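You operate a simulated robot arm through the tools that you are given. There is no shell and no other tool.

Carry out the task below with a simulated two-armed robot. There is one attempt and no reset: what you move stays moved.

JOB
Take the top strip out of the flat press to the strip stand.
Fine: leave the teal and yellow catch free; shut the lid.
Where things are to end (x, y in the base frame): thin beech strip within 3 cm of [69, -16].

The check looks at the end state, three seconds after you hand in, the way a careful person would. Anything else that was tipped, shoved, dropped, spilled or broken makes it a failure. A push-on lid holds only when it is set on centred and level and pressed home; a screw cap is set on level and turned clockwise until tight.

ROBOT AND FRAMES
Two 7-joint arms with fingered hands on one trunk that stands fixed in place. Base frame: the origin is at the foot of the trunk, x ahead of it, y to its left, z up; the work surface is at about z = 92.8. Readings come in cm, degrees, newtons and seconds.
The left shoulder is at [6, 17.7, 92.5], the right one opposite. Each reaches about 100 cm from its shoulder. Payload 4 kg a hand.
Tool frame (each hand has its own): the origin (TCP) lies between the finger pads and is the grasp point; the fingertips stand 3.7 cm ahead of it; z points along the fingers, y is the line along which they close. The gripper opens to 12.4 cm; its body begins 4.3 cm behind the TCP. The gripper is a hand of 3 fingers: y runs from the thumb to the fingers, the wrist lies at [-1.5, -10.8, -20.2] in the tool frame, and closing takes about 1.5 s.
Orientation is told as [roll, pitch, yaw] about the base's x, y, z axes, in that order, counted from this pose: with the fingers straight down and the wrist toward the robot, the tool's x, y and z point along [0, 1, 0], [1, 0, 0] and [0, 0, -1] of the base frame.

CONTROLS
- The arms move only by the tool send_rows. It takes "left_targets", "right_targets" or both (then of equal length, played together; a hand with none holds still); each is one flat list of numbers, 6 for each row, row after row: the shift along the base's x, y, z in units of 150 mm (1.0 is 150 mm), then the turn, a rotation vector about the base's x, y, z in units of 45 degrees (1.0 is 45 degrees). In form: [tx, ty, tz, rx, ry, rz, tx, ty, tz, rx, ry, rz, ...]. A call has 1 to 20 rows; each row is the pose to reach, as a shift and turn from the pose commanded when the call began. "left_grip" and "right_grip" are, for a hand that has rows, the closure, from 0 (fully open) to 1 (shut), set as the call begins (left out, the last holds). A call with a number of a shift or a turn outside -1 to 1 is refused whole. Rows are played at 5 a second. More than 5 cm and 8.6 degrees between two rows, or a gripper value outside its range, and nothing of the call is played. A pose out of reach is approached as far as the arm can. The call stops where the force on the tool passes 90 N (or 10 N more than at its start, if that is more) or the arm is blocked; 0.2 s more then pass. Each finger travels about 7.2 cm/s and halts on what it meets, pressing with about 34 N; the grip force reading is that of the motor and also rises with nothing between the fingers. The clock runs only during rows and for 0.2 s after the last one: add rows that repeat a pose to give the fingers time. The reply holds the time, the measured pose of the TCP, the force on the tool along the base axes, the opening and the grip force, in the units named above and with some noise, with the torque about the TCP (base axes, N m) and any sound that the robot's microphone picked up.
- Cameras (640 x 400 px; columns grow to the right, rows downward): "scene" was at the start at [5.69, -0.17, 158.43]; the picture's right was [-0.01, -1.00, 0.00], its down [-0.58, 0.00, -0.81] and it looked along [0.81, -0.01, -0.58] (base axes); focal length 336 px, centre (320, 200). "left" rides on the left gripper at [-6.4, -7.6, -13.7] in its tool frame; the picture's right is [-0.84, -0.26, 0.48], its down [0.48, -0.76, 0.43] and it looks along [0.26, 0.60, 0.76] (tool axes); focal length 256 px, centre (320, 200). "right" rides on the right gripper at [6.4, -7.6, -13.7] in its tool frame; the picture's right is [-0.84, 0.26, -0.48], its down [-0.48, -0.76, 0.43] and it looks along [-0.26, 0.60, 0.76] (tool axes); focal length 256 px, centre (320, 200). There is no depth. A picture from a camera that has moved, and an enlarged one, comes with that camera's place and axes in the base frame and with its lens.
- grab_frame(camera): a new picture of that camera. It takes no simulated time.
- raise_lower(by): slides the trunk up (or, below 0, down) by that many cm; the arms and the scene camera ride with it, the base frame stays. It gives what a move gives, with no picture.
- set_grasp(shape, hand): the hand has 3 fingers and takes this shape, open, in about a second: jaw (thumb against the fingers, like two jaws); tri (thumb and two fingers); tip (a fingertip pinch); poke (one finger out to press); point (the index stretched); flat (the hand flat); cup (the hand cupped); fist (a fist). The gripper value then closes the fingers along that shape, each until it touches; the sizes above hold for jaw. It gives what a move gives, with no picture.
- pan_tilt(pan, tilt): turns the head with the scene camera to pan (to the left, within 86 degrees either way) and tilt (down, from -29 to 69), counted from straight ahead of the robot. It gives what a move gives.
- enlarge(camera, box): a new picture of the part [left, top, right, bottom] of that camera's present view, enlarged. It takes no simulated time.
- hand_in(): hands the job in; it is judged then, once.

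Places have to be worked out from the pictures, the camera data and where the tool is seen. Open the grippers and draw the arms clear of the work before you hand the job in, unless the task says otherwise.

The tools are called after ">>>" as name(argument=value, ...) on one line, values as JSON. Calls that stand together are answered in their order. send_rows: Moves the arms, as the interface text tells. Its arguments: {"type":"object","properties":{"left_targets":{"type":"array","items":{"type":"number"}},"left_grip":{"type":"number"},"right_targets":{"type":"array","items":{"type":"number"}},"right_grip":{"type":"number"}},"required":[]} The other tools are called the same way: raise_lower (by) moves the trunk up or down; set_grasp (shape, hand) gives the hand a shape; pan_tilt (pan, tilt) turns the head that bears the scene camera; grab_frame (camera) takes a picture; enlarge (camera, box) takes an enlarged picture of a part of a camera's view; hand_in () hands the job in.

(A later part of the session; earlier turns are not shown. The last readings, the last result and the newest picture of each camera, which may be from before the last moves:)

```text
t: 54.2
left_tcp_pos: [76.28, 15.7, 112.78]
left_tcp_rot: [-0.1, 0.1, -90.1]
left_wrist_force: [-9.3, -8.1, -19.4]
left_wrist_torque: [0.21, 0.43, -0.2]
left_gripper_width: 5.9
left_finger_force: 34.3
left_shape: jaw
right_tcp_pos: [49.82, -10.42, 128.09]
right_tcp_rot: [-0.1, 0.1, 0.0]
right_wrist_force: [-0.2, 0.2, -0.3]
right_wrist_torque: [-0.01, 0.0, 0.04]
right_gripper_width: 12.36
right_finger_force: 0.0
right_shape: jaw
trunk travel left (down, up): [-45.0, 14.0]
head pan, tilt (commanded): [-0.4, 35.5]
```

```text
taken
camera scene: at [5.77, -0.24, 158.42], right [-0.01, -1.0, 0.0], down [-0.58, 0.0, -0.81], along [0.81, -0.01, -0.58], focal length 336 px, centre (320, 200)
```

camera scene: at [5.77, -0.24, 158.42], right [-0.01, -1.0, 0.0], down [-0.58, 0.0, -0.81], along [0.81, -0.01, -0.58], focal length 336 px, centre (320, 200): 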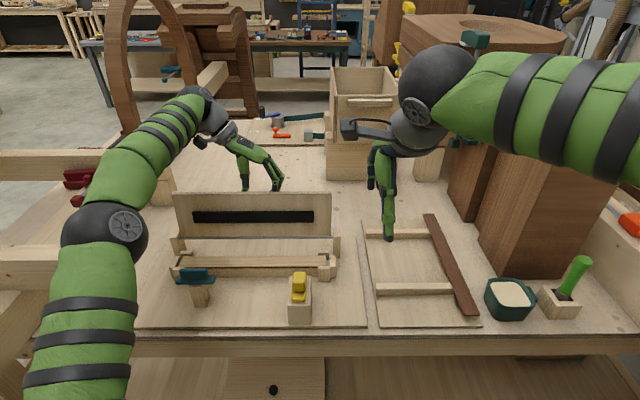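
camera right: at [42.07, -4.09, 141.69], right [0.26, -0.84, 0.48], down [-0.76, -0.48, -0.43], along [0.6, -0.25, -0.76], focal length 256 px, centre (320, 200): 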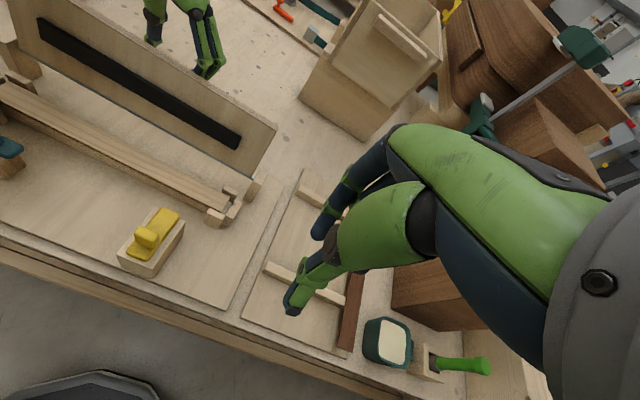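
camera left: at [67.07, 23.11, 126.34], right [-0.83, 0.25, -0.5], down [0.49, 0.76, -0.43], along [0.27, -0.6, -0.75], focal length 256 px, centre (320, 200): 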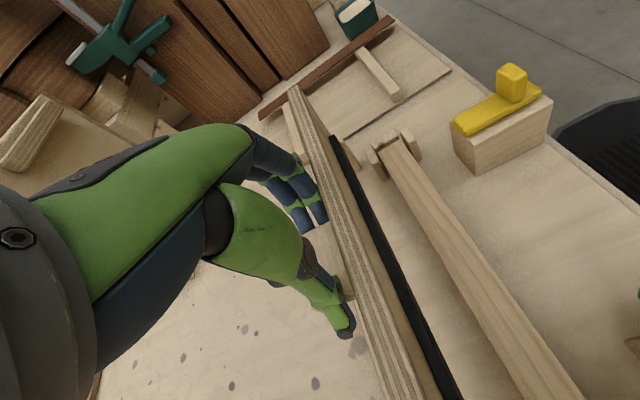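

Left forearm stays well left (y>30). I bring the right hand in low from the front: first to about [55, 4, 120], then [57, 16, 106], with fingers set to ~5.5 cm.

>>> send_rows(right_targets=[0.067, 0.19, -0.1, 0, 0, 0, 0.134, 0.38, -0.2, 0, 0, 0, 0.2, 0.57, -0.3, 0, 0, 0, 0.267, 0.76, -0.42, 0, 0, 0, 0.333, 0.967, -0.533, 0, 0, 0], right_grip=0.55)

>>> send_rows(right_targets=[0.03, 0.2, -0.2, 0, 0, 0, 0.06, 0.4, -0.4, 0, 0, 0, 0.09, 0.6, -0.6, 0, 0, 0, 0.12, 0.75, -0.8, 0, 0, 0, 0.133, 0.793, -0.933, 0, 0, 0], right_grip=0.55)

>>> grab_frame(camera="right")

>>> grab_frame(camera="scene")

>>> grab_frame(camera="left")

```text
t: 55.4
left_tcp_pos: [76.3, 15.76, 112.78]
left_tcp_rot: [-0.1, 0.0, -90.1]
left_wrist_force: [-8.6, -6.1, -19.5]
left_wrist_torque: [0.21, 0.44, -0.15]
left_gripper_width: 5.88
left_finger_force: 34.2
left_shape: jaw
right_tcp_pos: [54.97, 4.13, 119.91]
right_tcp_rot: [0.1, 0.1, 0.0]
right_wrist_force: [1.2, 0.0, -0.9]
right_wrist_torque: [-0.04, 0.02, -0.03]
right_gripper_width: 5.6
right_finger_force: 0.1
right_shape: jaw
trunk travel left (down, up): [-45.0, 14.0]
head pan, tilt (commanded): [-0.4, 35.5]
```

```text
t: 56.6
left_tcp_pos: [76.43, 15.81, 112.97]
left_tcp_rot: [-0.1, -0.1, -90.0]
left_wrist_force: [-7.5, -7.6, -18.2]
left_wrist_torque: [0.21, 0.33, -0.15]
left_gripper_width: 5.87
left_finger_force: 33.6
left_shape: jaw
right_tcp_pos: [56.81, 15.95, 106.11]
right_tcp_rot: [0.0, -0.1, -0.1]
right_wrist_force: [-0.8, 0.4, -0.3]
right_wrist_torque: [-0.01, 0.01, 0.01]
right_gripper_width: 5.62
right_finger_force: 0.1
right_shape: jaw
trunk travel left (down, up): [-45.0, 14.0]
head pan, tilt (commanded): [-0.4, 35.5]
```

```text
taken
camera right: at [49.19, 22.29, 119.68], right [0.26, -0.84, 0.48], down [-0.76, -0.48, -0.43], along [0.6, -0.26, -0.76], focal length 256 px, centre (320, 200)
```

right: 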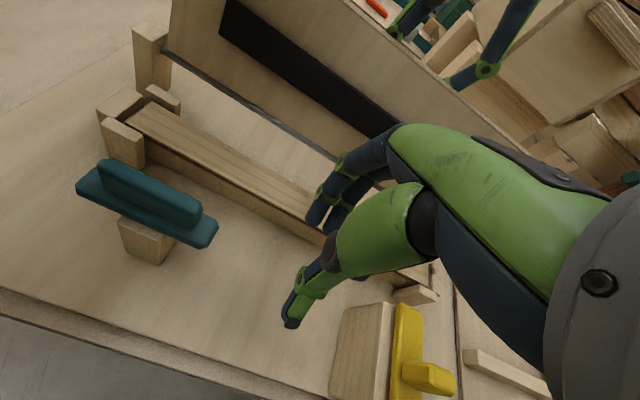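

```text
taken
camera scene: at [5.78, -0.21, 158.43], right [-0.01, -1.0, 0.0], down [-0.58, 0.0, -0.81], along [0.81, -0.01, -0.58], focal length 336 px, centre (320, 200)
```

scene: 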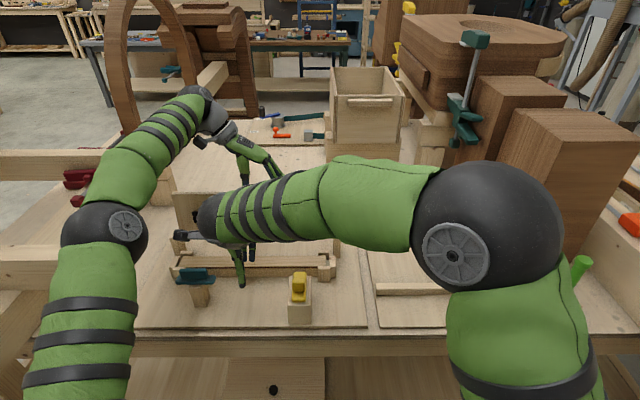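

```text
taken
camera left: at [69.93, 23.31, 126.46], right [-0.84, 0.26, -0.48], down [0.48, 0.76, -0.43], along [0.25, -0.6, -0.76], focal length 256 px, centre (320, 200)
```

left: 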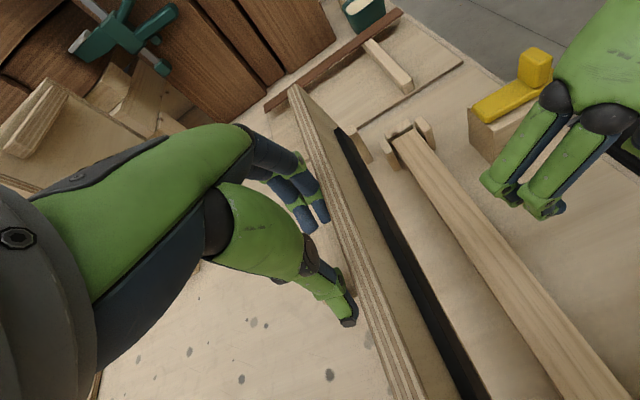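

The left camera gives a fine view of strip and right hand. I move the right hand over the strip (x≈64.9, y≈16) at the same height with the fingers narrowed to ~3 cm, and ease the left hand down 1 mm.

>>> send_rows(right_targets=[0.11, 0, 0, 0, 0, 0, 0.22, 0, 0, 0, 0, 0, 0.33, 0, 0, 0, 0, 0, 0.44, 0, 0, 0, 0, 0, 0.54, 0, 0, 0, 0, 0, 0.54, 0, 0, 0, 0, 0], left_targets=[0, 0, -0.003, 0, 0, 0, 0, 0, -0.006, 0, 0, 0, 0, 0, -0.009, 0, 0, 0, 0, 0, -0.009, 0, 0, 0, 0, 0, -0.009, 0, 0, 0, 0, 0, -0.009, 0, 0, 0], right_grip=0.77, left_grip=1)

>>> grab_frame(camera="right")

>>> grab_frame(camera="left")

>>> enlarge(camera="scene", box=[160, 190, 300, 300])

```text
t: 58.0
left_tcp_pos: [76.23, 15.85, 112.84]
left_tcp_rot: [0.2, 0.1, -89.9]
left_wrist_force: [4.8, -2.8, -0.4]
left_wrist_torque: [0.15, 0.09, 0.17]
left_gripper_width: 5.92
left_finger_force: 33.9
left_shape: jaw
right_tcp_pos: [64.85, 16.16, 106.13]
right_tcp_rot: [0.0, -0.1, 0.1]
right_wrist_force: [-8.1, 0.2, 2.6]
right_wrist_torque: [-0.03, -0.32, -0.09]
right_gripper_width: 2.76
right_finger_force: 0.0
right_shape: jaw
trunk travel left (down, up): [-45.0, 14.0]
head pan, tilt (commanded): [-0.4, 35.5]
```

```text
taken
camera right: at [57.22, 22.55, 119.74], right [0.26, -0.84, 0.48], down [-0.76, -0.48, -0.43], along [0.6, -0.25, -0.76], focal length 256 px, centre (320, 200)
```

right: 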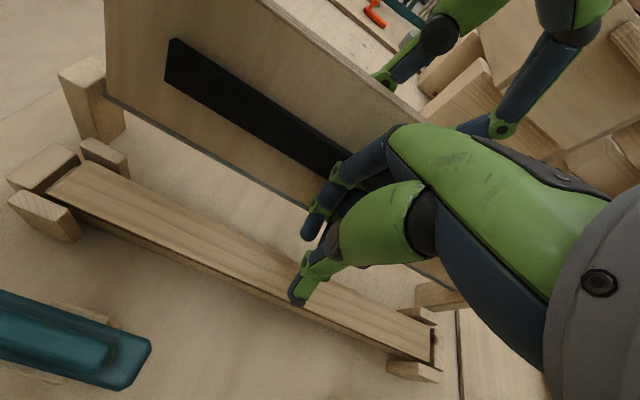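

```text
taken
camera left: at [69.75, 23.3, 126.35], right [-0.84, 0.26, -0.48], down [0.48, 0.76, -0.43], along [0.26, -0.6, -0.76], focal length 256 px, centre (320, 200)
```

left: 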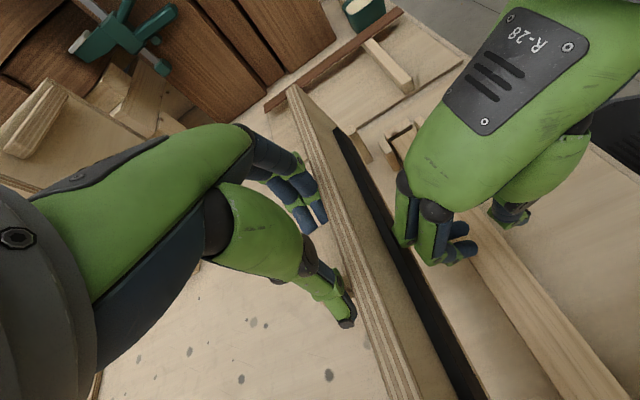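

```text
3.64 times, centred on (230, 245) of scene
camera zoom: at [5.64, -0.2, 158.44], right [-0.01, -1.0, 0.0], down [-0.58, 0.0, -0.81], along [0.81, -0.01, -0.58], focal length 1221 px, centre (647, 36)
```

zoom: 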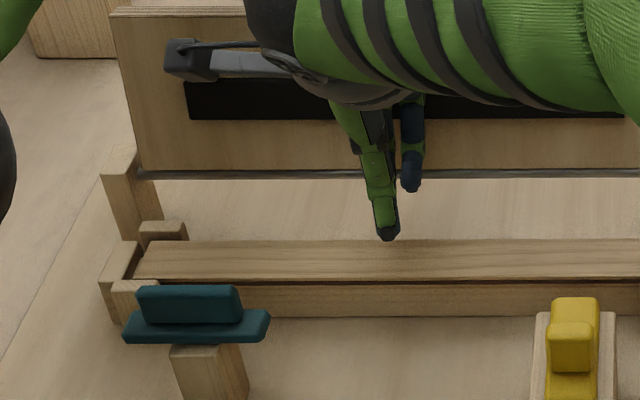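

Right knuckles are touching the lid's pad (8 N on the right hand, left load changed), so 100° is not enough room, and the left arm is at its reach limit. I back the right hand out; I'll then close the lid, raise the trunk for more reach, and reopen wider.

>>> send_rows(right_targets=[-0.1, 0, 0.02, 0, 0, 0, -0.25, 0, 0.02, 0, 0, 0, -0.4, 0, 0.03, 0, 0, 0, -0.54, -0.05, 0.1, 0, 0, 0, -0.6, -0.2, 0.25, 0, 0, 0, -0.65, -0.4, 0.45, 0, 0, 0, -0.68, -0.6, 0.65, 0, 0, 0, -0.7, -0.8, 0.85, 0, 0, 0, -0.7, -0.98, 0.95, 0, 0, 0], right_grip=0.77)

>>> send_rows(right_targets=[0, -0.2, 0.05, 0, 0, 0, 0, -0.4, 0.1, 0, 0, 0, 0, -0.6, 0.15, 0, 0, 0, 0, -0.8, 0.2, 0, 0, 0], right_grip=0)

>>> enlarge(camera="scene", box=[120, 160, 360, 330])

```text
t: 60.0
left_tcp_pos: [76.26, 15.68, 112.76]
left_tcp_rot: [0.1, 0.1, -89.9]
left_wrist_force: [1.6, -3.5, 9.2]
left_wrist_torque: [0.13, 0.2, 0.08]
left_gripper_width: 5.89
left_finger_force: 33.9
left_shape: jaw
right_tcp_pos: [54.34, 1.48, 120.54]
right_tcp_rot: [0.0, 0.0, 0.1]
right_wrist_force: [-0.6, 0.5, -0.4]
right_wrist_torque: [-0.04, 0.01, -0.02]
right_gripper_width: 2.87
right_finger_force: 0.1
right_shape: jaw
trunk travel left (down, up): [-45.0, 14.0]
head pan, tilt (commanded): [-0.4, 35.5]
```

```text
t: 61.0
left_tcp_pos: [76.06, 15.57, 112.83]
left_tcp_rot: [0.1, 0.0, -90.0]
left_wrist_force: [2.1, -3.3, 10.1]
left_wrist_torque: [0.11, 0.15, 0.08]
left_gripper_width: 5.9
left_finger_force: 34.0
left_shape: jaw
right_tcp_pos: [54.32, -10.64, 123.34]
right_tcp_rot: [0.0, -0.1, 0.0]
right_wrist_force: [0.4, -0.8, -0.1]
right_wrist_torque: [0.01, 0.01, -0.01]
right_gripper_width: 12.37
right_finger_force: 0.0
right_shape: jaw
trunk travel left (down, up): [-45.0, 14.0]
head pan, tilt (commanded): [-0.4, 35.5]
```

```text
2.35 times, centred on (240, 245) of scene
camera zoom: at [5.63, -0.25, 158.44], right [-0.01, -1.0, 0.0], down [-0.58, 0.0, -0.81], along [0.81, -0.01, -0.58], focal length 790 px, centre (508, 94)
```

zoom: 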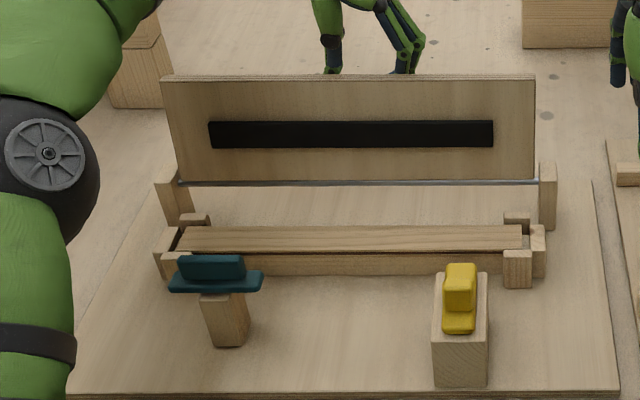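

Before redoing anything, I test gently (+0.6 cm in x) whether the hinge itself allows a wider angle.

>>> send_rows(left_targets=[0.014, 0, -0.002, 0, 0, 0, 0.028, 0, -0.006, 0, 0, 0, 0.04, 0, -0.01, 0, 0, 0, 0.04, 0, -0.01, 0, 0, 0], left_grip=1)

>>> enlarge(camera="scene", box=[120, 160, 360, 330])

```text
t: 62.0
left_tcp_pos: [76.74, 15.67, 112.54]
left_tcp_rot: [-0.1, 0.1, -90.0]
left_wrist_force: [0.4, -2.1, 9.0]
left_wrist_torque: [0.03, 0.42, 0.16]
left_gripper_width: 5.93
left_finger_force: 33.9
left_shape: jaw
right_tcp_pos: [54.27, -10.64, 123.2]
right_tcp_rot: [0.0, 0.0, 0.0]
right_wrist_force: [0.9, -0.6, 0.2]
right_wrist_torque: [0.04, -0.01, 0.03]
right_gripper_width: 12.35
right_finger_force: 0.1
right_shape: jaw
trunk travel left (down, up): [-45.0, 14.0]
head pan, tilt (commanded): [-0.4, 35.5]
```

```text
2.35 times, centred on (240, 245) of scene
camera zoom: at [5.63, -0.22, 158.44], right [-0.01, -1.0, 0.0], down [-0.58, 0.0, -0.81], along [0.81, -0.01, -0.58], focal length 790 px, centre (508, 94)
```

zoom: 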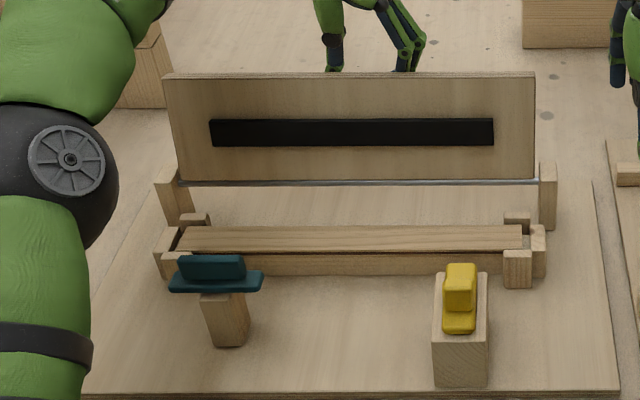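

The hinge still moves freely (θ≈103°). I try another +0.9 cm with the hand upright.

>>> send_rows(left_targets=[0.015, 0, -0.006, 0, 0, 0, 0.03, 0, -0.013, 0, 0, 0, 0.045, 0, -0.02, 0, 0, 0, 0.06, 0, -0.028, 0, 0, 0, 0.06, 0, -0.028, 0, 0, 0], left_grip=1)

>>> enlarge(camera="scene", box=[120, 160, 360, 330])

>>> grab_frame(camera="left")

```text
t: 63.2
left_tcp_pos: [77.45, 15.67, 112.32]
left_tcp_rot: [0.1, -0.1, -90.1]
left_wrist_force: [-16.2, -4.3, 12.3]
left_wrist_torque: [-0.06, 0.89, -0.18]
left_gripper_width: 5.87
left_finger_force: 34.6
left_shape: jaw
right_tcp_pos: [54.15, -10.74, 123.41]
right_tcp_rot: [0.0, -0.1, 0.0]
right_wrist_force: [-0.1, -0.1, -0.5]
right_wrist_torque: [0.0, 0.02, 0.02]
right_gripper_width: 12.34
right_finger_force: 0.1
right_shape: jaw
trunk travel left (down, up): [-45.0, 14.0]
head pan, tilt (commanded): [-0.4, 35.5]
```

```text
2.35 times, centred on (240, 245) of scene
camera zoom: at [5.38, -0.24, 158.45], right [-0.01, -1.0, 0.0], down [-0.58, 0.0, -0.81], along [0.81, -0.01, -0.58], focal length 790 px, centre (508, 94)
```

zoom: 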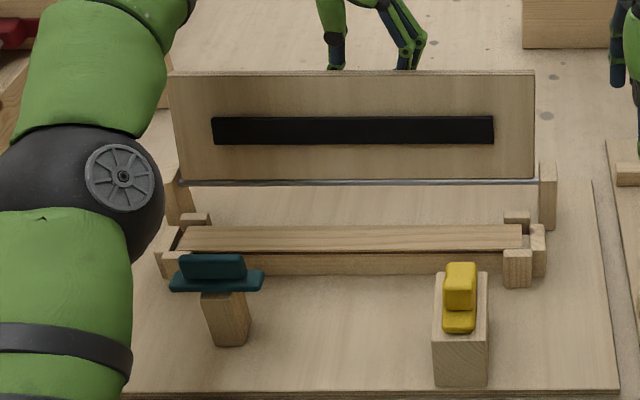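

```text
taken
camera left: at [71.04, 23.24, 125.9], right [-0.84, 0.26, -0.48], down [0.48, 0.76, -0.43], along [0.26, -0.6, -0.76], focal length 256 px, centre (320, 200)
```

left: 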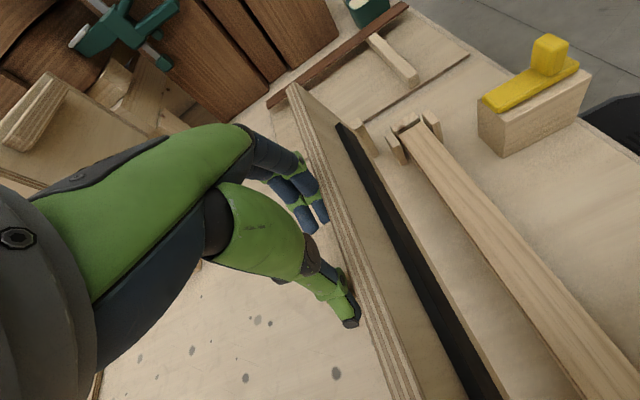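

The lid is now at about 105° (pad ~0.6 cm further away), with a mild −16 N on the left hand; I hold it there. I bring the right hand back in low from the front, with fingers at ~4.7 cm.

>>> send_rows(right_targets=[0.03, 0.2, -0.1, 0, 0, 0, 0.06, 0.4, -0.2, 0, 0, 0, 0.1, 0.6, -0.32, 0, 0, 0, 0.14, 0.8, -0.44, 0, 0, 0, 0.17, 0.967, -0.533, 0, 0, 0], right_grip=0.62)

>>> send_rows(right_targets=[0, 0.2, -0.15, 0, 0, 0, 0, 0.4, -0.3, 0, 0, 0, 0, 0.6, -0.45, 0, 0, 0, 0, 0.813, -0.6, 0, 0, 0, 0.1, 0.813, -0.61, 0, 0, 0, 0.25, 0.813, -0.61, 0, 0, 0, 0.35, 0.813, -0.61, 0, 0, 0], right_grip=0.62)

>>> grab_frame(camera="left")

>>> grab_frame(camera="right")

```text
t: 64.4
left_tcp_pos: [77.55, 15.68, 112.26]
left_tcp_rot: [0.2, 0.1, -90.0]
left_wrist_force: [-16.3, -4.0, 13.6]
left_wrist_torque: [-0.11, 0.91, -0.21]
left_gripper_width: 5.89
left_finger_force: 33.7
left_shape: jaw
right_tcp_pos: [56.65, 3.74, 115.53]
right_tcp_rot: [0.0, 0.0, 0.1]
right_wrist_force: [-0.8, 1.0, -0.8]
right_wrist_torque: [0.03, -0.03, 0.02]
right_gripper_width: 4.74
right_finger_force: 0.2
right_shape: jaw
trunk travel left (down, up): [-45.0, 14.0]
head pan, tilt (commanded): [-0.4, 35.5]
```

```text
t: 66.0
left_tcp_pos: [77.51, 15.72, 112.33]
left_tcp_rot: [0.1, 0.1, -90.0]
left_wrist_force: [-17.0, -5.9, 14.2]
left_wrist_torque: [-0.06, 0.81, -0.21]
left_gripper_width: 5.91
left_finger_force: 33.5
left_shape: jaw
right_tcp_pos: [62.19, 15.98, 106.47]
right_tcp_rot: [0.1, -0.1, 0.0]
right_wrist_force: [0.4, -0.2, 0.4]
right_wrist_torque: [0.04, 0.06, 0.03]
right_gripper_width: 4.74
right_finger_force: 0.2
right_shape: jaw
trunk travel left (down, up): [-45.0, 14.0]
head pan, tilt (commanded): [-0.4, 35.5]
```

```text
taken
camera left: at [71.06, 23.23, 125.88], right [-0.84, 0.26, -0.48], down [0.48, 0.76, -0.43], along [0.26, -0.6, -0.76], focal length 256 px, centre (320, 200)
```

left: 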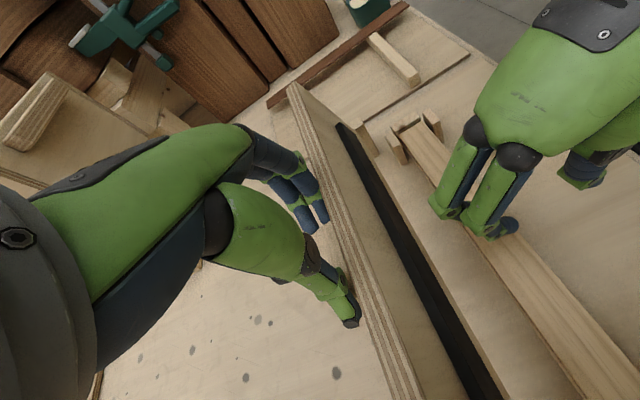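

```text
taken
camera right: at [54.38, 22.32, 120.01], right [0.26, -0.84, 0.48], down [-0.76, -0.48, -0.44], along [0.6, -0.25, -0.76], focal length 256 px, centre (320, 200)
```

right: 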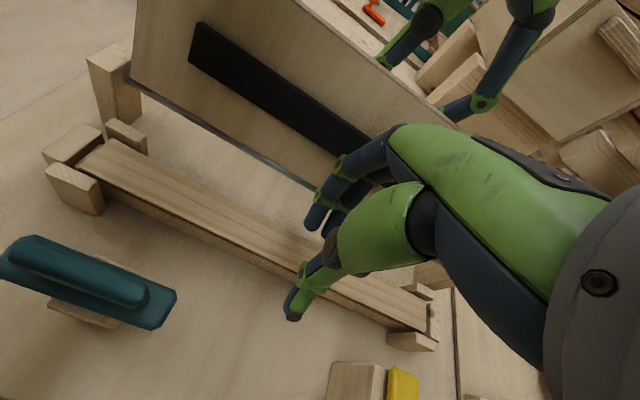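

No contact yet. I advance to x≈64.6 with the fingers at ~2.9 cm and check for lid contact before lowering for a touch-calibration on the strip's top.

>>> send_rows(right_targets=[0.05, 0, 0, 0, 0, 0, 0.1, 0, 0, 0, 0, 0, 0.15, 0, 0, 0, 0, 0, 0.16, 0, 0, 0, 0, 0, 0.16, 0, 0, 0, 0, 0], right_grip=0.76)

>>> grab_frame(camera="left")

```text
t: 67.2
left_tcp_pos: [77.47, 15.7, 112.33]
left_tcp_rot: [0.1, 0.0, -90.0]
left_wrist_force: [-15.2, -5.7, 16.3]
left_wrist_torque: [-0.1, 0.78, -0.19]
left_gripper_width: 5.89
left_finger_force: 33.9
left_shape: jaw
right_tcp_pos: [64.35, 15.97, 106.48]
right_tcp_rot: [0.0, -0.1, 0.1]
right_wrist_force: [0.6, -0.1, -0.4]
right_wrist_torque: [0.01, 0.05, 0.0]
right_gripper_width: 3.0
right_finger_force: 0.1
right_shape: jaw
trunk travel left (down, up): [-45.0, 14.0]
head pan, tilt (commanded): [-0.4, 35.5]
```

```text
taken
camera left: at [71.06, 23.23, 125.87], right [-0.84, 0.26, -0.48], down [0.48, 0.76, -0.43], along [0.26, -0.6, -0.76], focal length 256 px, centre (320, 200)
```

left: 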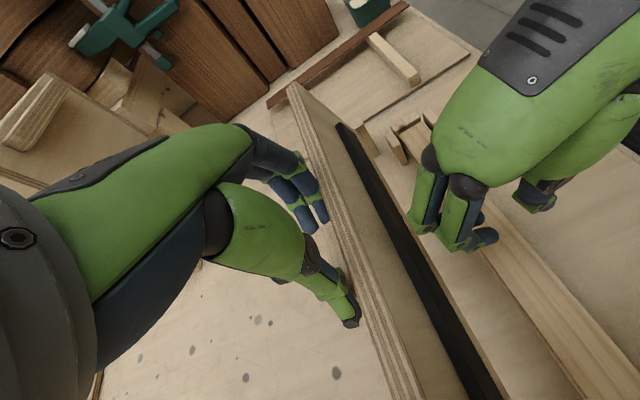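

Clear of the lid now (forces ≈0). I lower to TCP z≈102.4, still about 1 cm above the strip.

>>> send_rows(right_targets=[0, 0, -0.07, 0, 0, 0, 0, 0, -0.14, 0, 0, 0, 0.007, 0, -0.2, 0, 0, 0, 0.013, 0, -0.265, 0, 0, 0, 0.013, 0, -0.265, 0, 0, 0], right_grip=0.76)

>>> grab_frame(camera="left")

>>> grab_frame(camera="right")

>>> enlarge(camera="scene", box=[190, 210, 310, 290])

```text
t: 68.4
left_tcp_pos: [77.55, 15.63, 112.32]
left_tcp_rot: [0.2, 0.1, -90.1]
left_wrist_force: [-16.1, -5.5, 16.9]
left_wrist_torque: [-0.06, 0.78, -0.24]
left_gripper_width: 5.9
left_finger_force: 34.2
left_shape: jaw
right_tcp_pos: [64.56, 16.13, 102.36]
right_tcp_rot: [0.0, -0.1, 0.0]
right_wrist_force: [0.0, 0.3, 0.9]
right_wrist_torque: [0.01, -0.03, 0.0]
right_gripper_width: 2.98
right_finger_force: 0.1
right_shape: jaw
trunk travel left (down, up): [-45.0, 14.0]
head pan, tilt (commanded): [-0.4, 35.5]
```

```text
taken
camera left: at [71.06, 23.23, 125.87], right [-0.84, 0.26, -0.48], down [0.48, 0.76, -0.43], along [0.26, -0.6, -0.76], focal length 256 px, centre (320, 200)
```

left: 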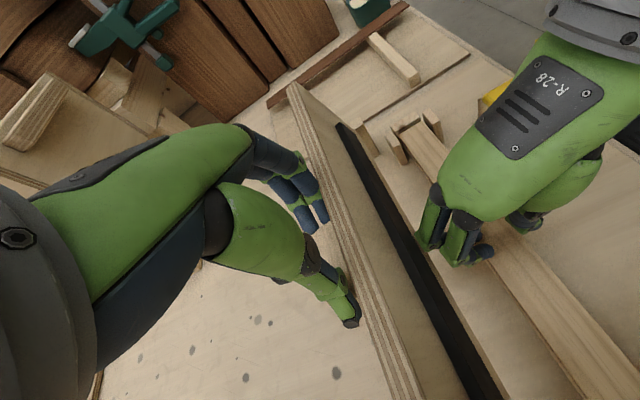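

```text
taken
camera right: at [56.98, 22.42, 115.94], right [0.26, -0.84, 0.48], down [-0.76, -0.48, -0.44], along [0.6, -0.25, -0.76], focal length 256 px, centre (320, 200)
```

right: 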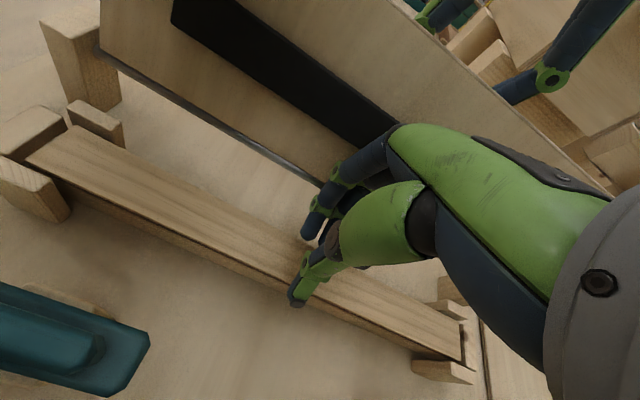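

```text
5.00 times, centred on (250, 250) of scene
camera zoom: at [5.38, -0.26, 158.45], right [-0.01, -1.0, 0.0], down [-0.58, 0.0, -0.81], along [0.81, -0.01, -0.58], focal length 1678 px, centre (670, -50)
```

zoom: 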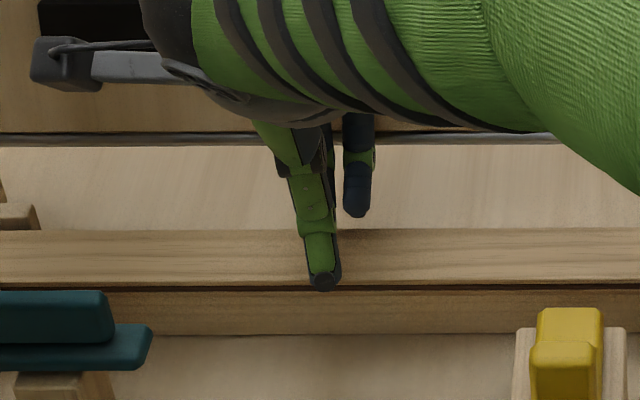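

Tips straddle the strip's edges about 1 cm above it, all forces near zero. I open to ~4.6 cm and go down to TCP z≈101.1 (tips ~2 mm below the strip's top by estimate), starting high on purpose.

>>> send_rows(right_targets=[0.01, 0, 0, 0, 0, 0, 0.01, 0, 0, 0, 0, 0, 0.01, 0, -0.03, 0, 0, 0, 0.01, 0, -0.06, 0, 0, 0, 0.01, 0, -0.083, 0, 0, 0, 0.01, 0, -0.083, 0, 0, 0], right_grip=0.63)

>>> enlarge(camera="left", box=[400, 150, 560, 310])

>>> enlarge(camera="scene", box=[220, 230, 280, 280])

>>> enlarge(camera="right", box=[250, 170, 370, 310])

```text
t: 69.8
left_tcp_pos: [77.38, 15.76, 112.32]
left_tcp_rot: [0.2, 0.1, -90.0]
left_wrist_force: [-10.9, -5.6, 12.8]
left_wrist_torque: [0.0, 0.67, -0.09]
left_gripper_width: 5.9
left_finger_force: 34.3
left_shape: jaw
right_tcp_pos: [64.65, 16.16, 101.25]
right_tcp_rot: [0.1, -0.1, 0.0]
right_wrist_force: [-9.7, 0.2, 6.6]
right_wrist_torque: [-0.09, -0.57, -0.02]
right_gripper_width: 4.41
right_finger_force: 0.0
right_shape: jaw
trunk travel left (down, up): [-45.0, 14.0]
head pan, tilt (commanded): [-0.4, 35.5]
```

```text
2.50 times, centred on (480, 230) of left
camera zoom: at [71.01, 23.23, 125.89], right [-0.84, 0.26, -0.48], down [0.48, 0.76, -0.43], along [0.26, -0.6, -0.76], focal length 640 px, centre (-80, 125)
```

zoom: 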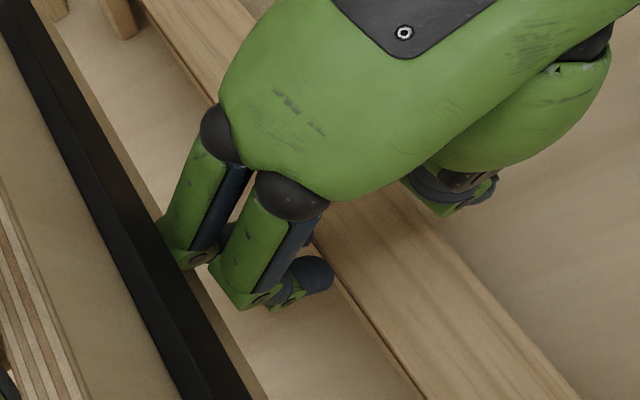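

```text
8.00 times, centred on (250, 255) of scene
camera zoom: at [5.31, -0.26, 158.45], right [-0.01, -1.0, 0.0], down [-0.58, 0.0, -0.82], along [0.82, -0.01, -0.58], focal length 2685 px, centre (880, -240)
```

zoom: 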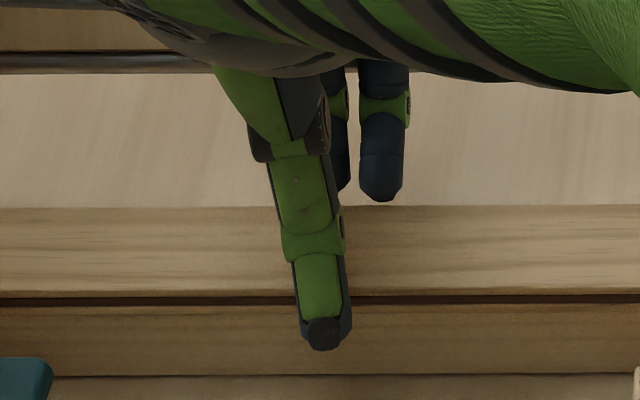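

```text
2.86 times, centred on (310, 240) of right
camera zoom: at [56.97, 22.53, 114.83], right [0.26, -0.84, 0.48], down [-0.76, -0.48, -0.44], along [0.6, -0.25, -0.76], focal length 731 px, centre (349, 86)
```

zoom: 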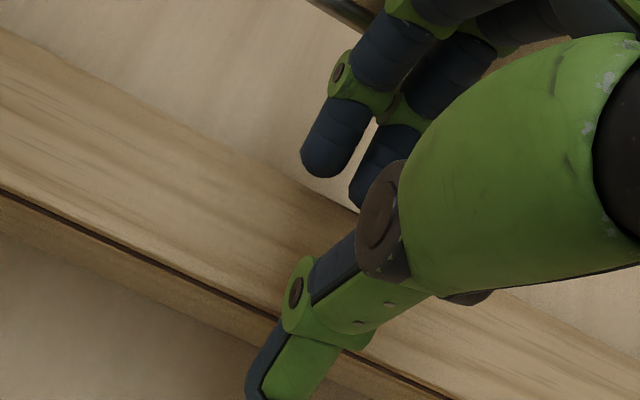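

The fingers lightly touch the pad when open (≈10 N), which should vanish as they close. I close now at this height and see at what width they stop.

>>> send_rows(right_targets=[0, 0, 0, 0, 0, 0, 0, 0, 0, 0, 0, 0, 0, 0, 0, 0, 0, 0, 0, 0, 0, 0, 0, 0, 0, 0, 0, 0, 0, 0], right_grip=1)

>>> enlarge(camera="left", box=[400, 150, 560, 310])

>>> enlarge(camera="scene", box=[220, 230, 280, 280])

>>> enlarge(camera="right", box=[250, 170, 370, 310])

```text
t: 71.0
left_tcp_pos: [77.44, 15.75, 112.33]
left_tcp_rot: [0.1, -0.1, -90.0]
left_wrist_force: [-13.4, -3.8, 11.7]
left_wrist_torque: [0.03, 0.74, -0.21]
left_gripper_width: 5.89
left_finger_force: 33.9
left_shape: jaw
right_tcp_pos: [64.81, 16.07, 101.38]
right_tcp_rot: [0.1, -0.2, 0.0]
right_wrist_force: [4.1, -2.0, 17.6]
right_wrist_torque: [-0.03, -0.16, -0.05]
right_gripper_width: 0.0
right_finger_force: 33.4
right_shape: jaw
trunk travel left (down, up): [-45.0, 14.0]
head pan, tilt (commanded): [-0.4, 35.5]
```

```text
2.50 times, centred on (480, 230) of left
camera zoom: at [71.04, 23.21, 125.89], right [-0.84, 0.26, -0.48], down [0.48, 0.76, -0.43], along [0.26, -0.6, -0.76], focal length 640 px, centre (-80, 125)
```

zoom: 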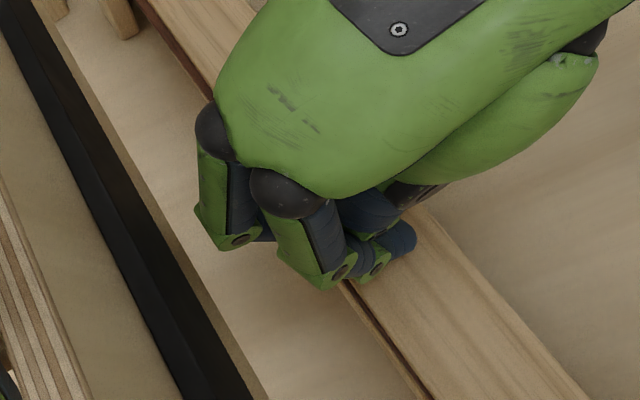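

```text
8.00 times, centred on (250, 255) of scene
camera zoom: at [5.34, -0.29, 158.46], right [-0.01, -1.0, 0.0], down [-0.58, 0.0, -0.81], along [0.81, -0.01, -0.58], focal length 2685 px, centre (880, -240)
```

zoom: 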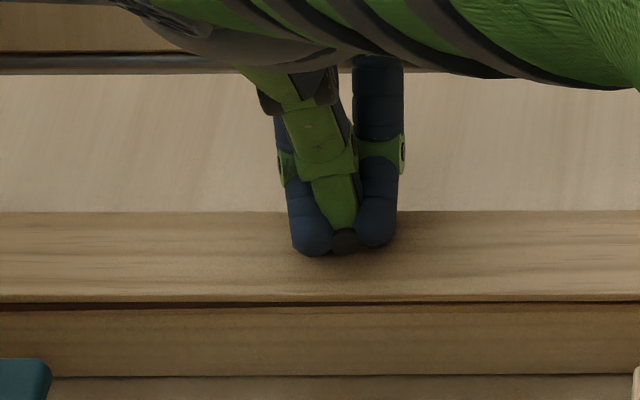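

```text
2.86 times, centred on (310, 240) of right
camera zoom: at [57.08, 22.45, 114.94], right [0.25, -0.84, 0.48], down [-0.76, -0.48, -0.44], along [0.6, -0.25, -0.76], focal length 731 px, centre (349, 86)
```

zoom: 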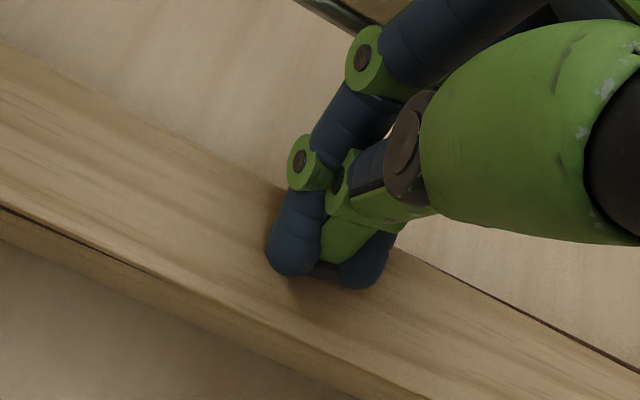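

The fingers slid over the strip's top and closed fully: too high, with tips touching the top at TCP z≈101.4. The strip seems to have shifted a few mm. I lift 1.2 cm before opening, then inspect.

>>> send_rows(right_targets=[-0.01, 0, 0.04, 0, 0, 0, -0.02, 0, 0.09, 0, 0, 0, -0.02, 0, 0.1, 0, 0, 0], right_grip=1)

>>> enlarge(camera="scene", box=[310, 245, 345, 285])

>>> enlarge(camera="scene", box=[165, 245, 215, 285])

>>> enlarge(camera="left", box=[380, 90, 460, 170])

>>> enlarge(camera="right", box=[0, 80, 300, 340])

```text
t: 71.8
left_tcp_pos: [77.54, 15.74, 112.18]
left_tcp_rot: [0.1, 0.0, -90.0]
left_wrist_force: [-15.7, -4.6, 15.2]
left_wrist_torque: [0.0, 0.78, -0.18]
left_gripper_width: 5.89
left_finger_force: 33.9
left_shape: jaw
right_tcp_pos: [64.31, 16.08, 102.54]
right_tcp_rot: [0.0, -0.2, 0.0]
right_wrist_force: [0.2, 0.4, 0.5]
right_wrist_torque: [-0.01, -0.01, -0.03]
right_gripper_width: 0.01
right_finger_force: 34.0
right_shape: jaw
trunk travel left (down, up): [-45.0, 14.0]
head pan, tilt (commanded): [-0.4, 35.5]
```

```text
10.00 times, centred on (328, 265) of scene
camera zoom: at [5.38, -0.26, 158.44], right [-0.01, -1.0, 0.0], down [-0.58, 0.0, -0.81], along [0.81, -0.01, -0.58], focal length 3357 px, centre (245, -450)
```

zoom: 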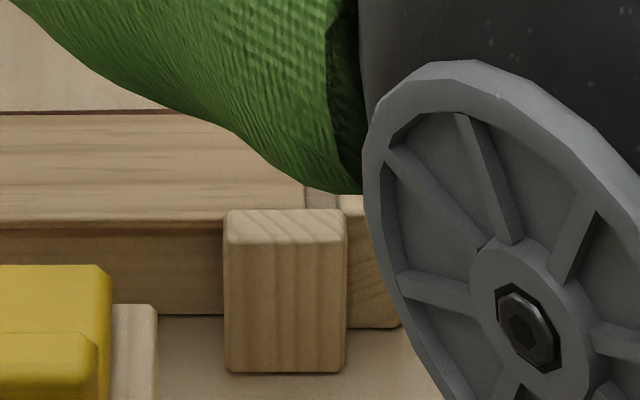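

```text
10.00 times, centred on (190, 265) of scene
camera zoom: at [5.38, -0.26, 158.44], right [-0.01, -1.0, 0.0], down [-0.58, 0.0, -0.81], along [0.81, -0.01, -0.58], focal length 3357 px, centre (1620, -450)
```

zoom: 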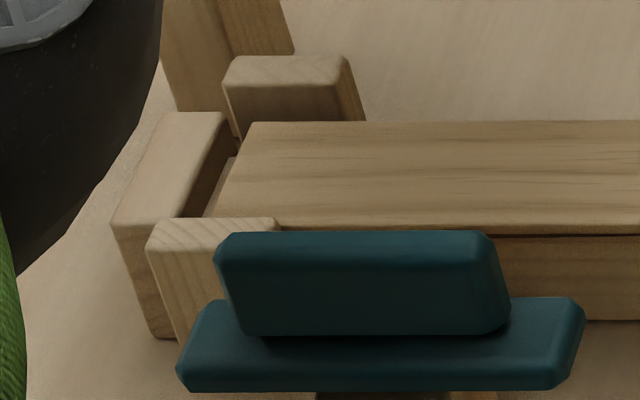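

```text
5.00 times, centred on (420, 130) of left
camera zoom: at [71.05, 23.23, 125.87], right [-0.84, 0.26, -0.48], down [0.48, 0.76, -0.43], along [0.26, -0.6, -0.76], focal length 1280 px, centre (-180, 550)
```

zoom: 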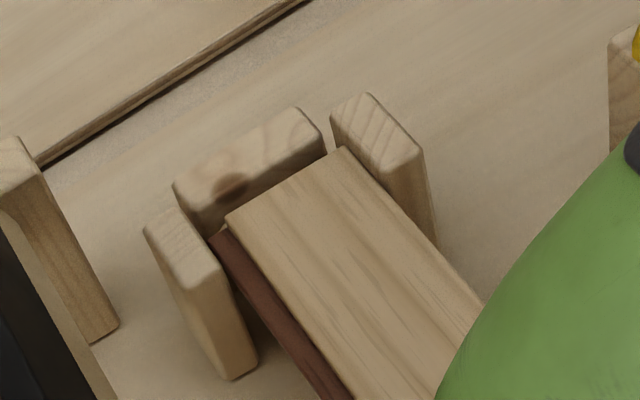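

```text
1.54 times, centred on (150, 210) of right
camera zoom: at [56.68, 22.5, 116.17], right [0.26, -0.84, 0.48], down [-0.76, -0.48, -0.44], along [0.6, -0.26, -0.76], focal length 394 px, centre (582, 185)
```

zoom: 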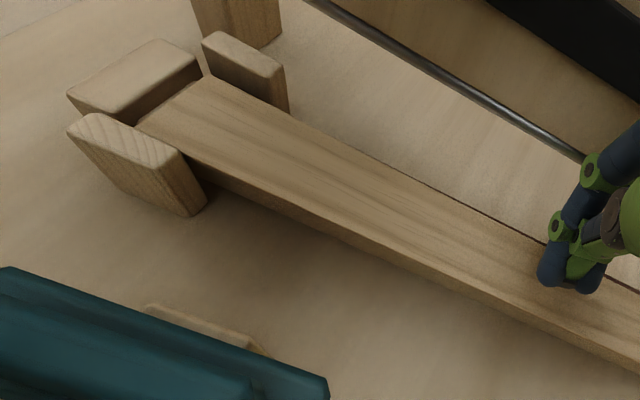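

The top strip's right end moved ~4 mm toward the near blocks; the left end is unchanged and the dark strip hasn't moved. Touch-down told me the tips need to be ~0.5 cm lower. I open to ~4.8 cm here, then descend to TCP z≈100.8.

>>> send_rows(right_targets=[0.003, 0, 0.02, 0, 0, 0, 0.003, 0, 0.02, 0, 0, 0, 0.003, 0, 0.02, 0, 0, 0, 0.003, 0, 0, 0, 0, 0, 0.003, 0, -0.04, 0, 0, 0, 0.003, 0, -0.08, 0, 0, 0, 0.003, 0, -0.116, 0, 0, 0, 0.003, 0, -0.116, 0, 0, 0], right_grip=0.61)

>>> enlarge(camera="left", box=[400, 150, 560, 310])

>>> enlarge(camera="scene", box=[220, 230, 280, 280])

>>> enlarge(camera="right", box=[250, 170, 370, 310])

```text
t: 73.6
left_tcp_pos: [77.5, 15.67, 112.33]
left_tcp_rot: [0.2, 0.0, -90.0]
left_wrist_force: [-12.5, -5.8, 13.3]
left_wrist_torque: [0.0, 0.7, -0.14]
left_gripper_width: 5.88
left_finger_force: 34.3
left_shape: jaw
right_tcp_pos: [64.49, 16.08, 101.01]
right_tcp_rot: [0.2, 0.0, 0.0]
right_wrist_force: [-7.0, 0.9, 4.9]
right_wrist_torque: [-0.08, -0.44, 0.01]
right_gripper_width: 4.72
right_finger_force: 0.1
right_shape: jaw
trunk travel left (down, up): [-45.0, 14.0]
head pan, tilt (commanded): [-0.4, 35.5]
```

```text
2.50 times, centred on (480, 230) of left
camera zoom: at [71.03, 23.22, 125.88], right [-0.84, 0.26, -0.48], down [0.48, 0.76, -0.43], along [0.26, -0.6, -0.76], focal length 640 px, centre (-80, 125)
```

zoom: 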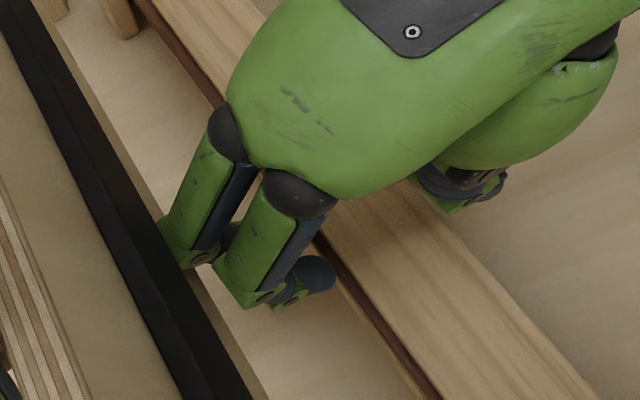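

```text
8.00 times, centred on (250, 255) of scene
camera zoom: at [5.33, -0.26, 158.45], right [-0.01, -1.0, 0.0], down [-0.58, 0.0, -0.81], along [0.81, -0.01, -0.58], focal length 2685 px, centre (880, -240)
```

zoom: 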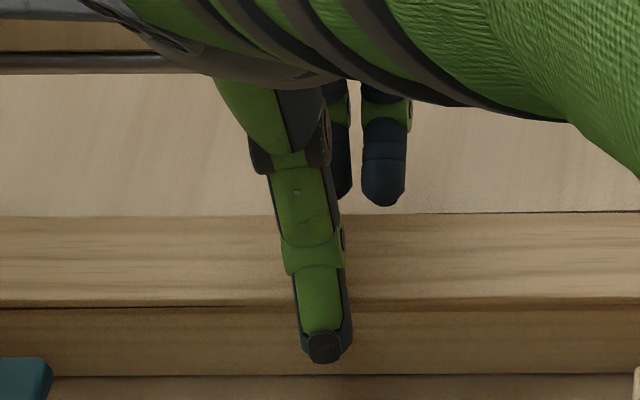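

```text
2.86 times, centred on (310, 240) of right
camera zoom: at [56.79, 22.49, 114.61], right [0.26, -0.84, 0.48], down [-0.76, -0.48, -0.44], along [0.6, -0.25, -0.76], focal length 731 px, centre (349, 86)
```

zoom: 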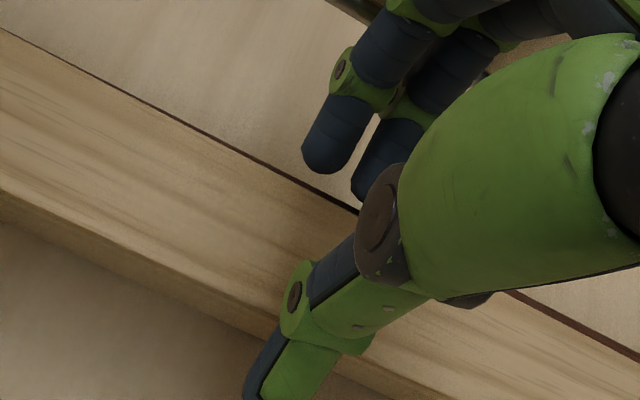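

By the picture, the far fingertip's centre is now about level with the strip's top edge, which should bite. I close again.

>>> send_rows(right_targets=[0, 0, 0, 0, 0, 0, 0, 0, 0, 0, 0, 0, 0, 0, 0, 0, 0, 0, 0, 0, 0, 0, 0, 0, 0, 0, 0, 0, 0, 0], right_grip=1)

>>> enlarge(camera="left", box=[400, 150, 560, 310])

>>> enlarge(camera="scene", box=[220, 230, 280, 280])

>>> enlarge(camera="right", box=[250, 170, 370, 310])

```text
t: 74.8
left_tcp_pos: [77.49, 15.61, 112.33]
left_tcp_rot: [0.1, 0.1, -89.9]
left_wrist_force: [-13.6, -4.5, 10.8]
left_wrist_torque: [0.03, 0.7, -0.18]
left_gripper_width: 5.89
left_finger_force: 34.3
left_shape: jaw
right_tcp_pos: [64.59, 15.93, 101.11]
right_tcp_rot: [0.0, -0.2, 0.0]
right_wrist_force: [2.6, -0.9, 18.1]
right_wrist_torque: [0.03, -0.32, -0.21]
right_gripper_width: 2.81
right_finger_force: 34.2
right_shape: jaw
trunk travel left (down, up): [-45.0, 14.0]
head pan, tilt (commanded): [-0.4, 35.5]
```

```text
2.50 times, centred on (480, 230) of left
camera zoom: at [71.04, 23.21, 125.89], right [-0.84, 0.26, -0.48], down [0.48, 0.76, -0.43], along [0.26, -0.6, -0.76], focal length 640 px, centre (-80, 125)
```

zoom: 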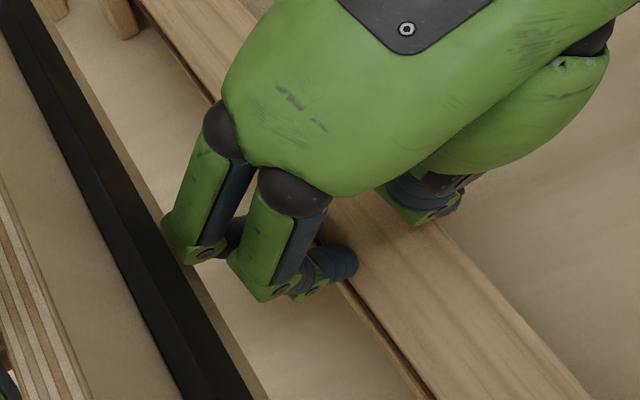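

```text
8.00 times, centred on (250, 255) of scene
camera zoom: at [5.34, -0.29, 158.46], right [-0.01, -1.0, 0.0], down [-0.58, 0.0, -0.81], along [0.81, -0.01, -0.58], focal length 2685 px, centre (880, -240)
```

zoom: 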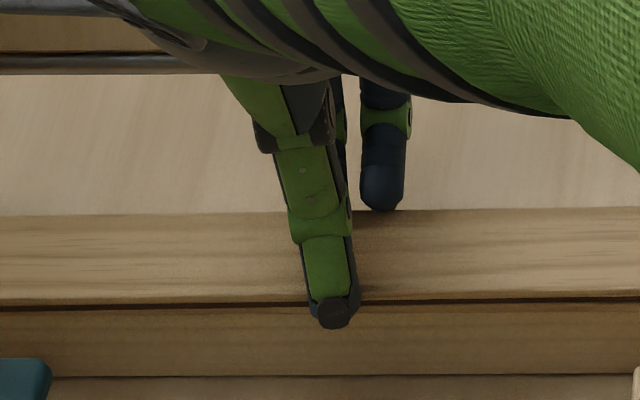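

```text
2.86 times, centred on (310, 240) of right
camera zoom: at [56.87, 22.42, 114.73], right [0.25, -0.84, 0.48], down [-0.76, -0.48, -0.44], along [0.6, -0.25, -0.76], focal length 731 px, centre (349, 86)
```

zoom: 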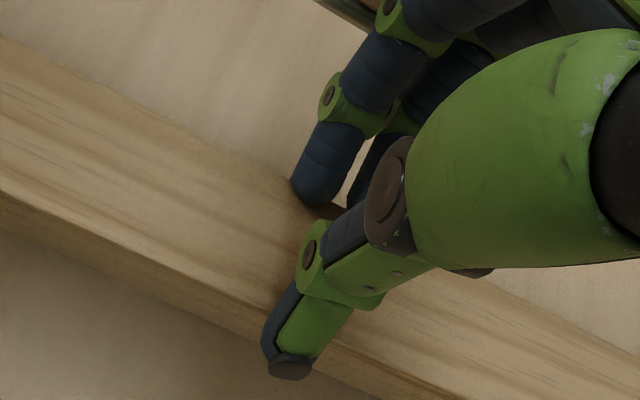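

The fingers stopped at 2.8 cm with 34 N on the strip's edges – a real bite. I lift slowly 0.6 cm and check whether only the top strip follows.

>>> send_rows(right_targets=[0, 0, 0.01, 0, 0, 0, 0, 0, 0.02, 0, 0, 0, 0, 0, 0.03, 0, 0, 0, 0, 0, 0.04, 0, 0, 0, 0, 0, 0.05, 0, 0, 0, 0, 0, 0.05, 0, 0, 0], right_grip=1)

>>> enlarge(camera="left", box=[380, 80, 580, 310])

>>> enlarge(camera="scene", box=[220, 230, 280, 280])

>>> grab_frame(camera="right")

```text
t: 76.2
left_tcp_pos: [77.59, 15.6, 112.31]
left_tcp_rot: [0.2, 0.0, -89.9]
left_wrist_force: [-15.9, -6.1, 14.8]
left_wrist_torque: [0.03, 0.73, -0.2]
left_gripper_width: 5.89
left_finger_force: 33.5
left_shape: jaw
right_tcp_pos: [64.43, 16.11, 101.59]
right_tcp_rot: [0.0, 0.0, 0.0]
right_wrist_force: [-0.1, 0.3, -0.3]
right_wrist_torque: [-0.01, 0.01, -0.03]
right_gripper_width: 0.75
right_finger_force: 33.7
right_shape: jaw
trunk travel left (down, up): [-45.0, 14.0]
head pan, tilt (commanded): [-0.4, 35.5]
```

```text
1.74 times, centred on (480, 195) of left
camera zoom: at [71.06, 23.23, 125.87], right [-0.84, 0.26, -0.48], down [0.48, 0.76, -0.43], along [0.26, -0.6, -0.76], focal length 445 px, centre (42, 209)
```

zoom: 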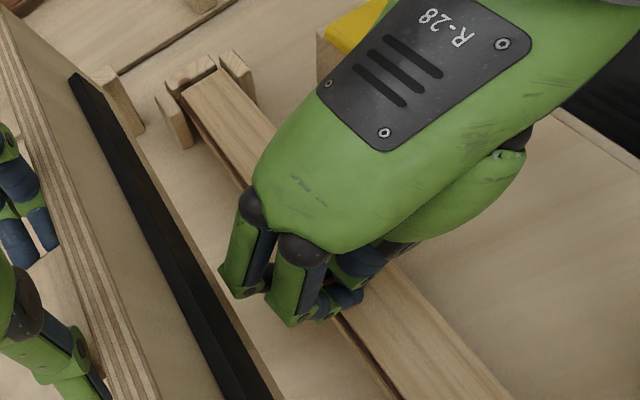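

```text
8.00 times, centred on (250, 255) of scene
camera zoom: at [5.38, -0.26, 158.44], right [-0.01, -1.0, 0.0], down [-0.58, 0.0, -0.81], along [0.81, -0.01, -0.58], focal length 2685 px, centre (880, -240)
```

zoom: 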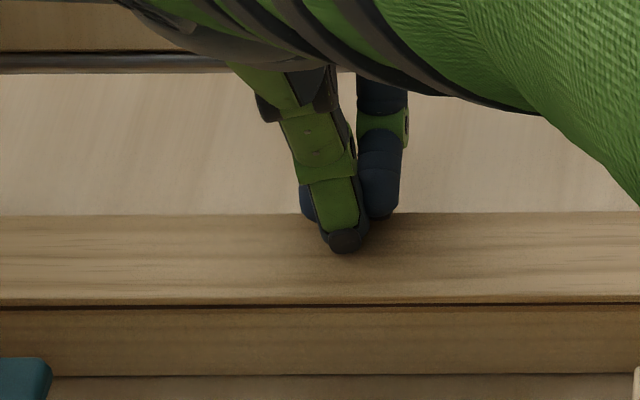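

```text
taken
camera right: at [56.84, 22.45, 115.17], right [0.26, -0.84, 0.48], down [-0.76, -0.48, -0.43], along [0.6, -0.26, -0.76], focal length 256 px, centre (320, 200)
```

right: 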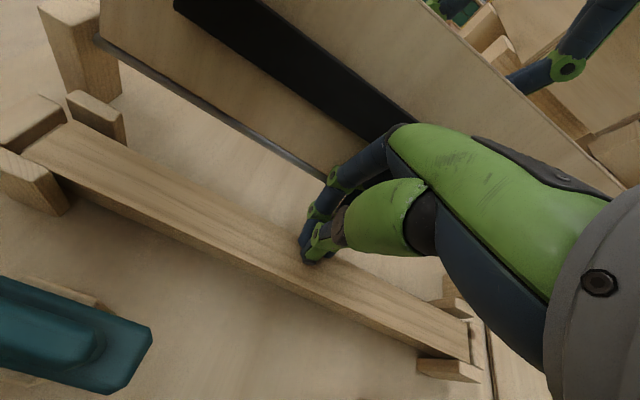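

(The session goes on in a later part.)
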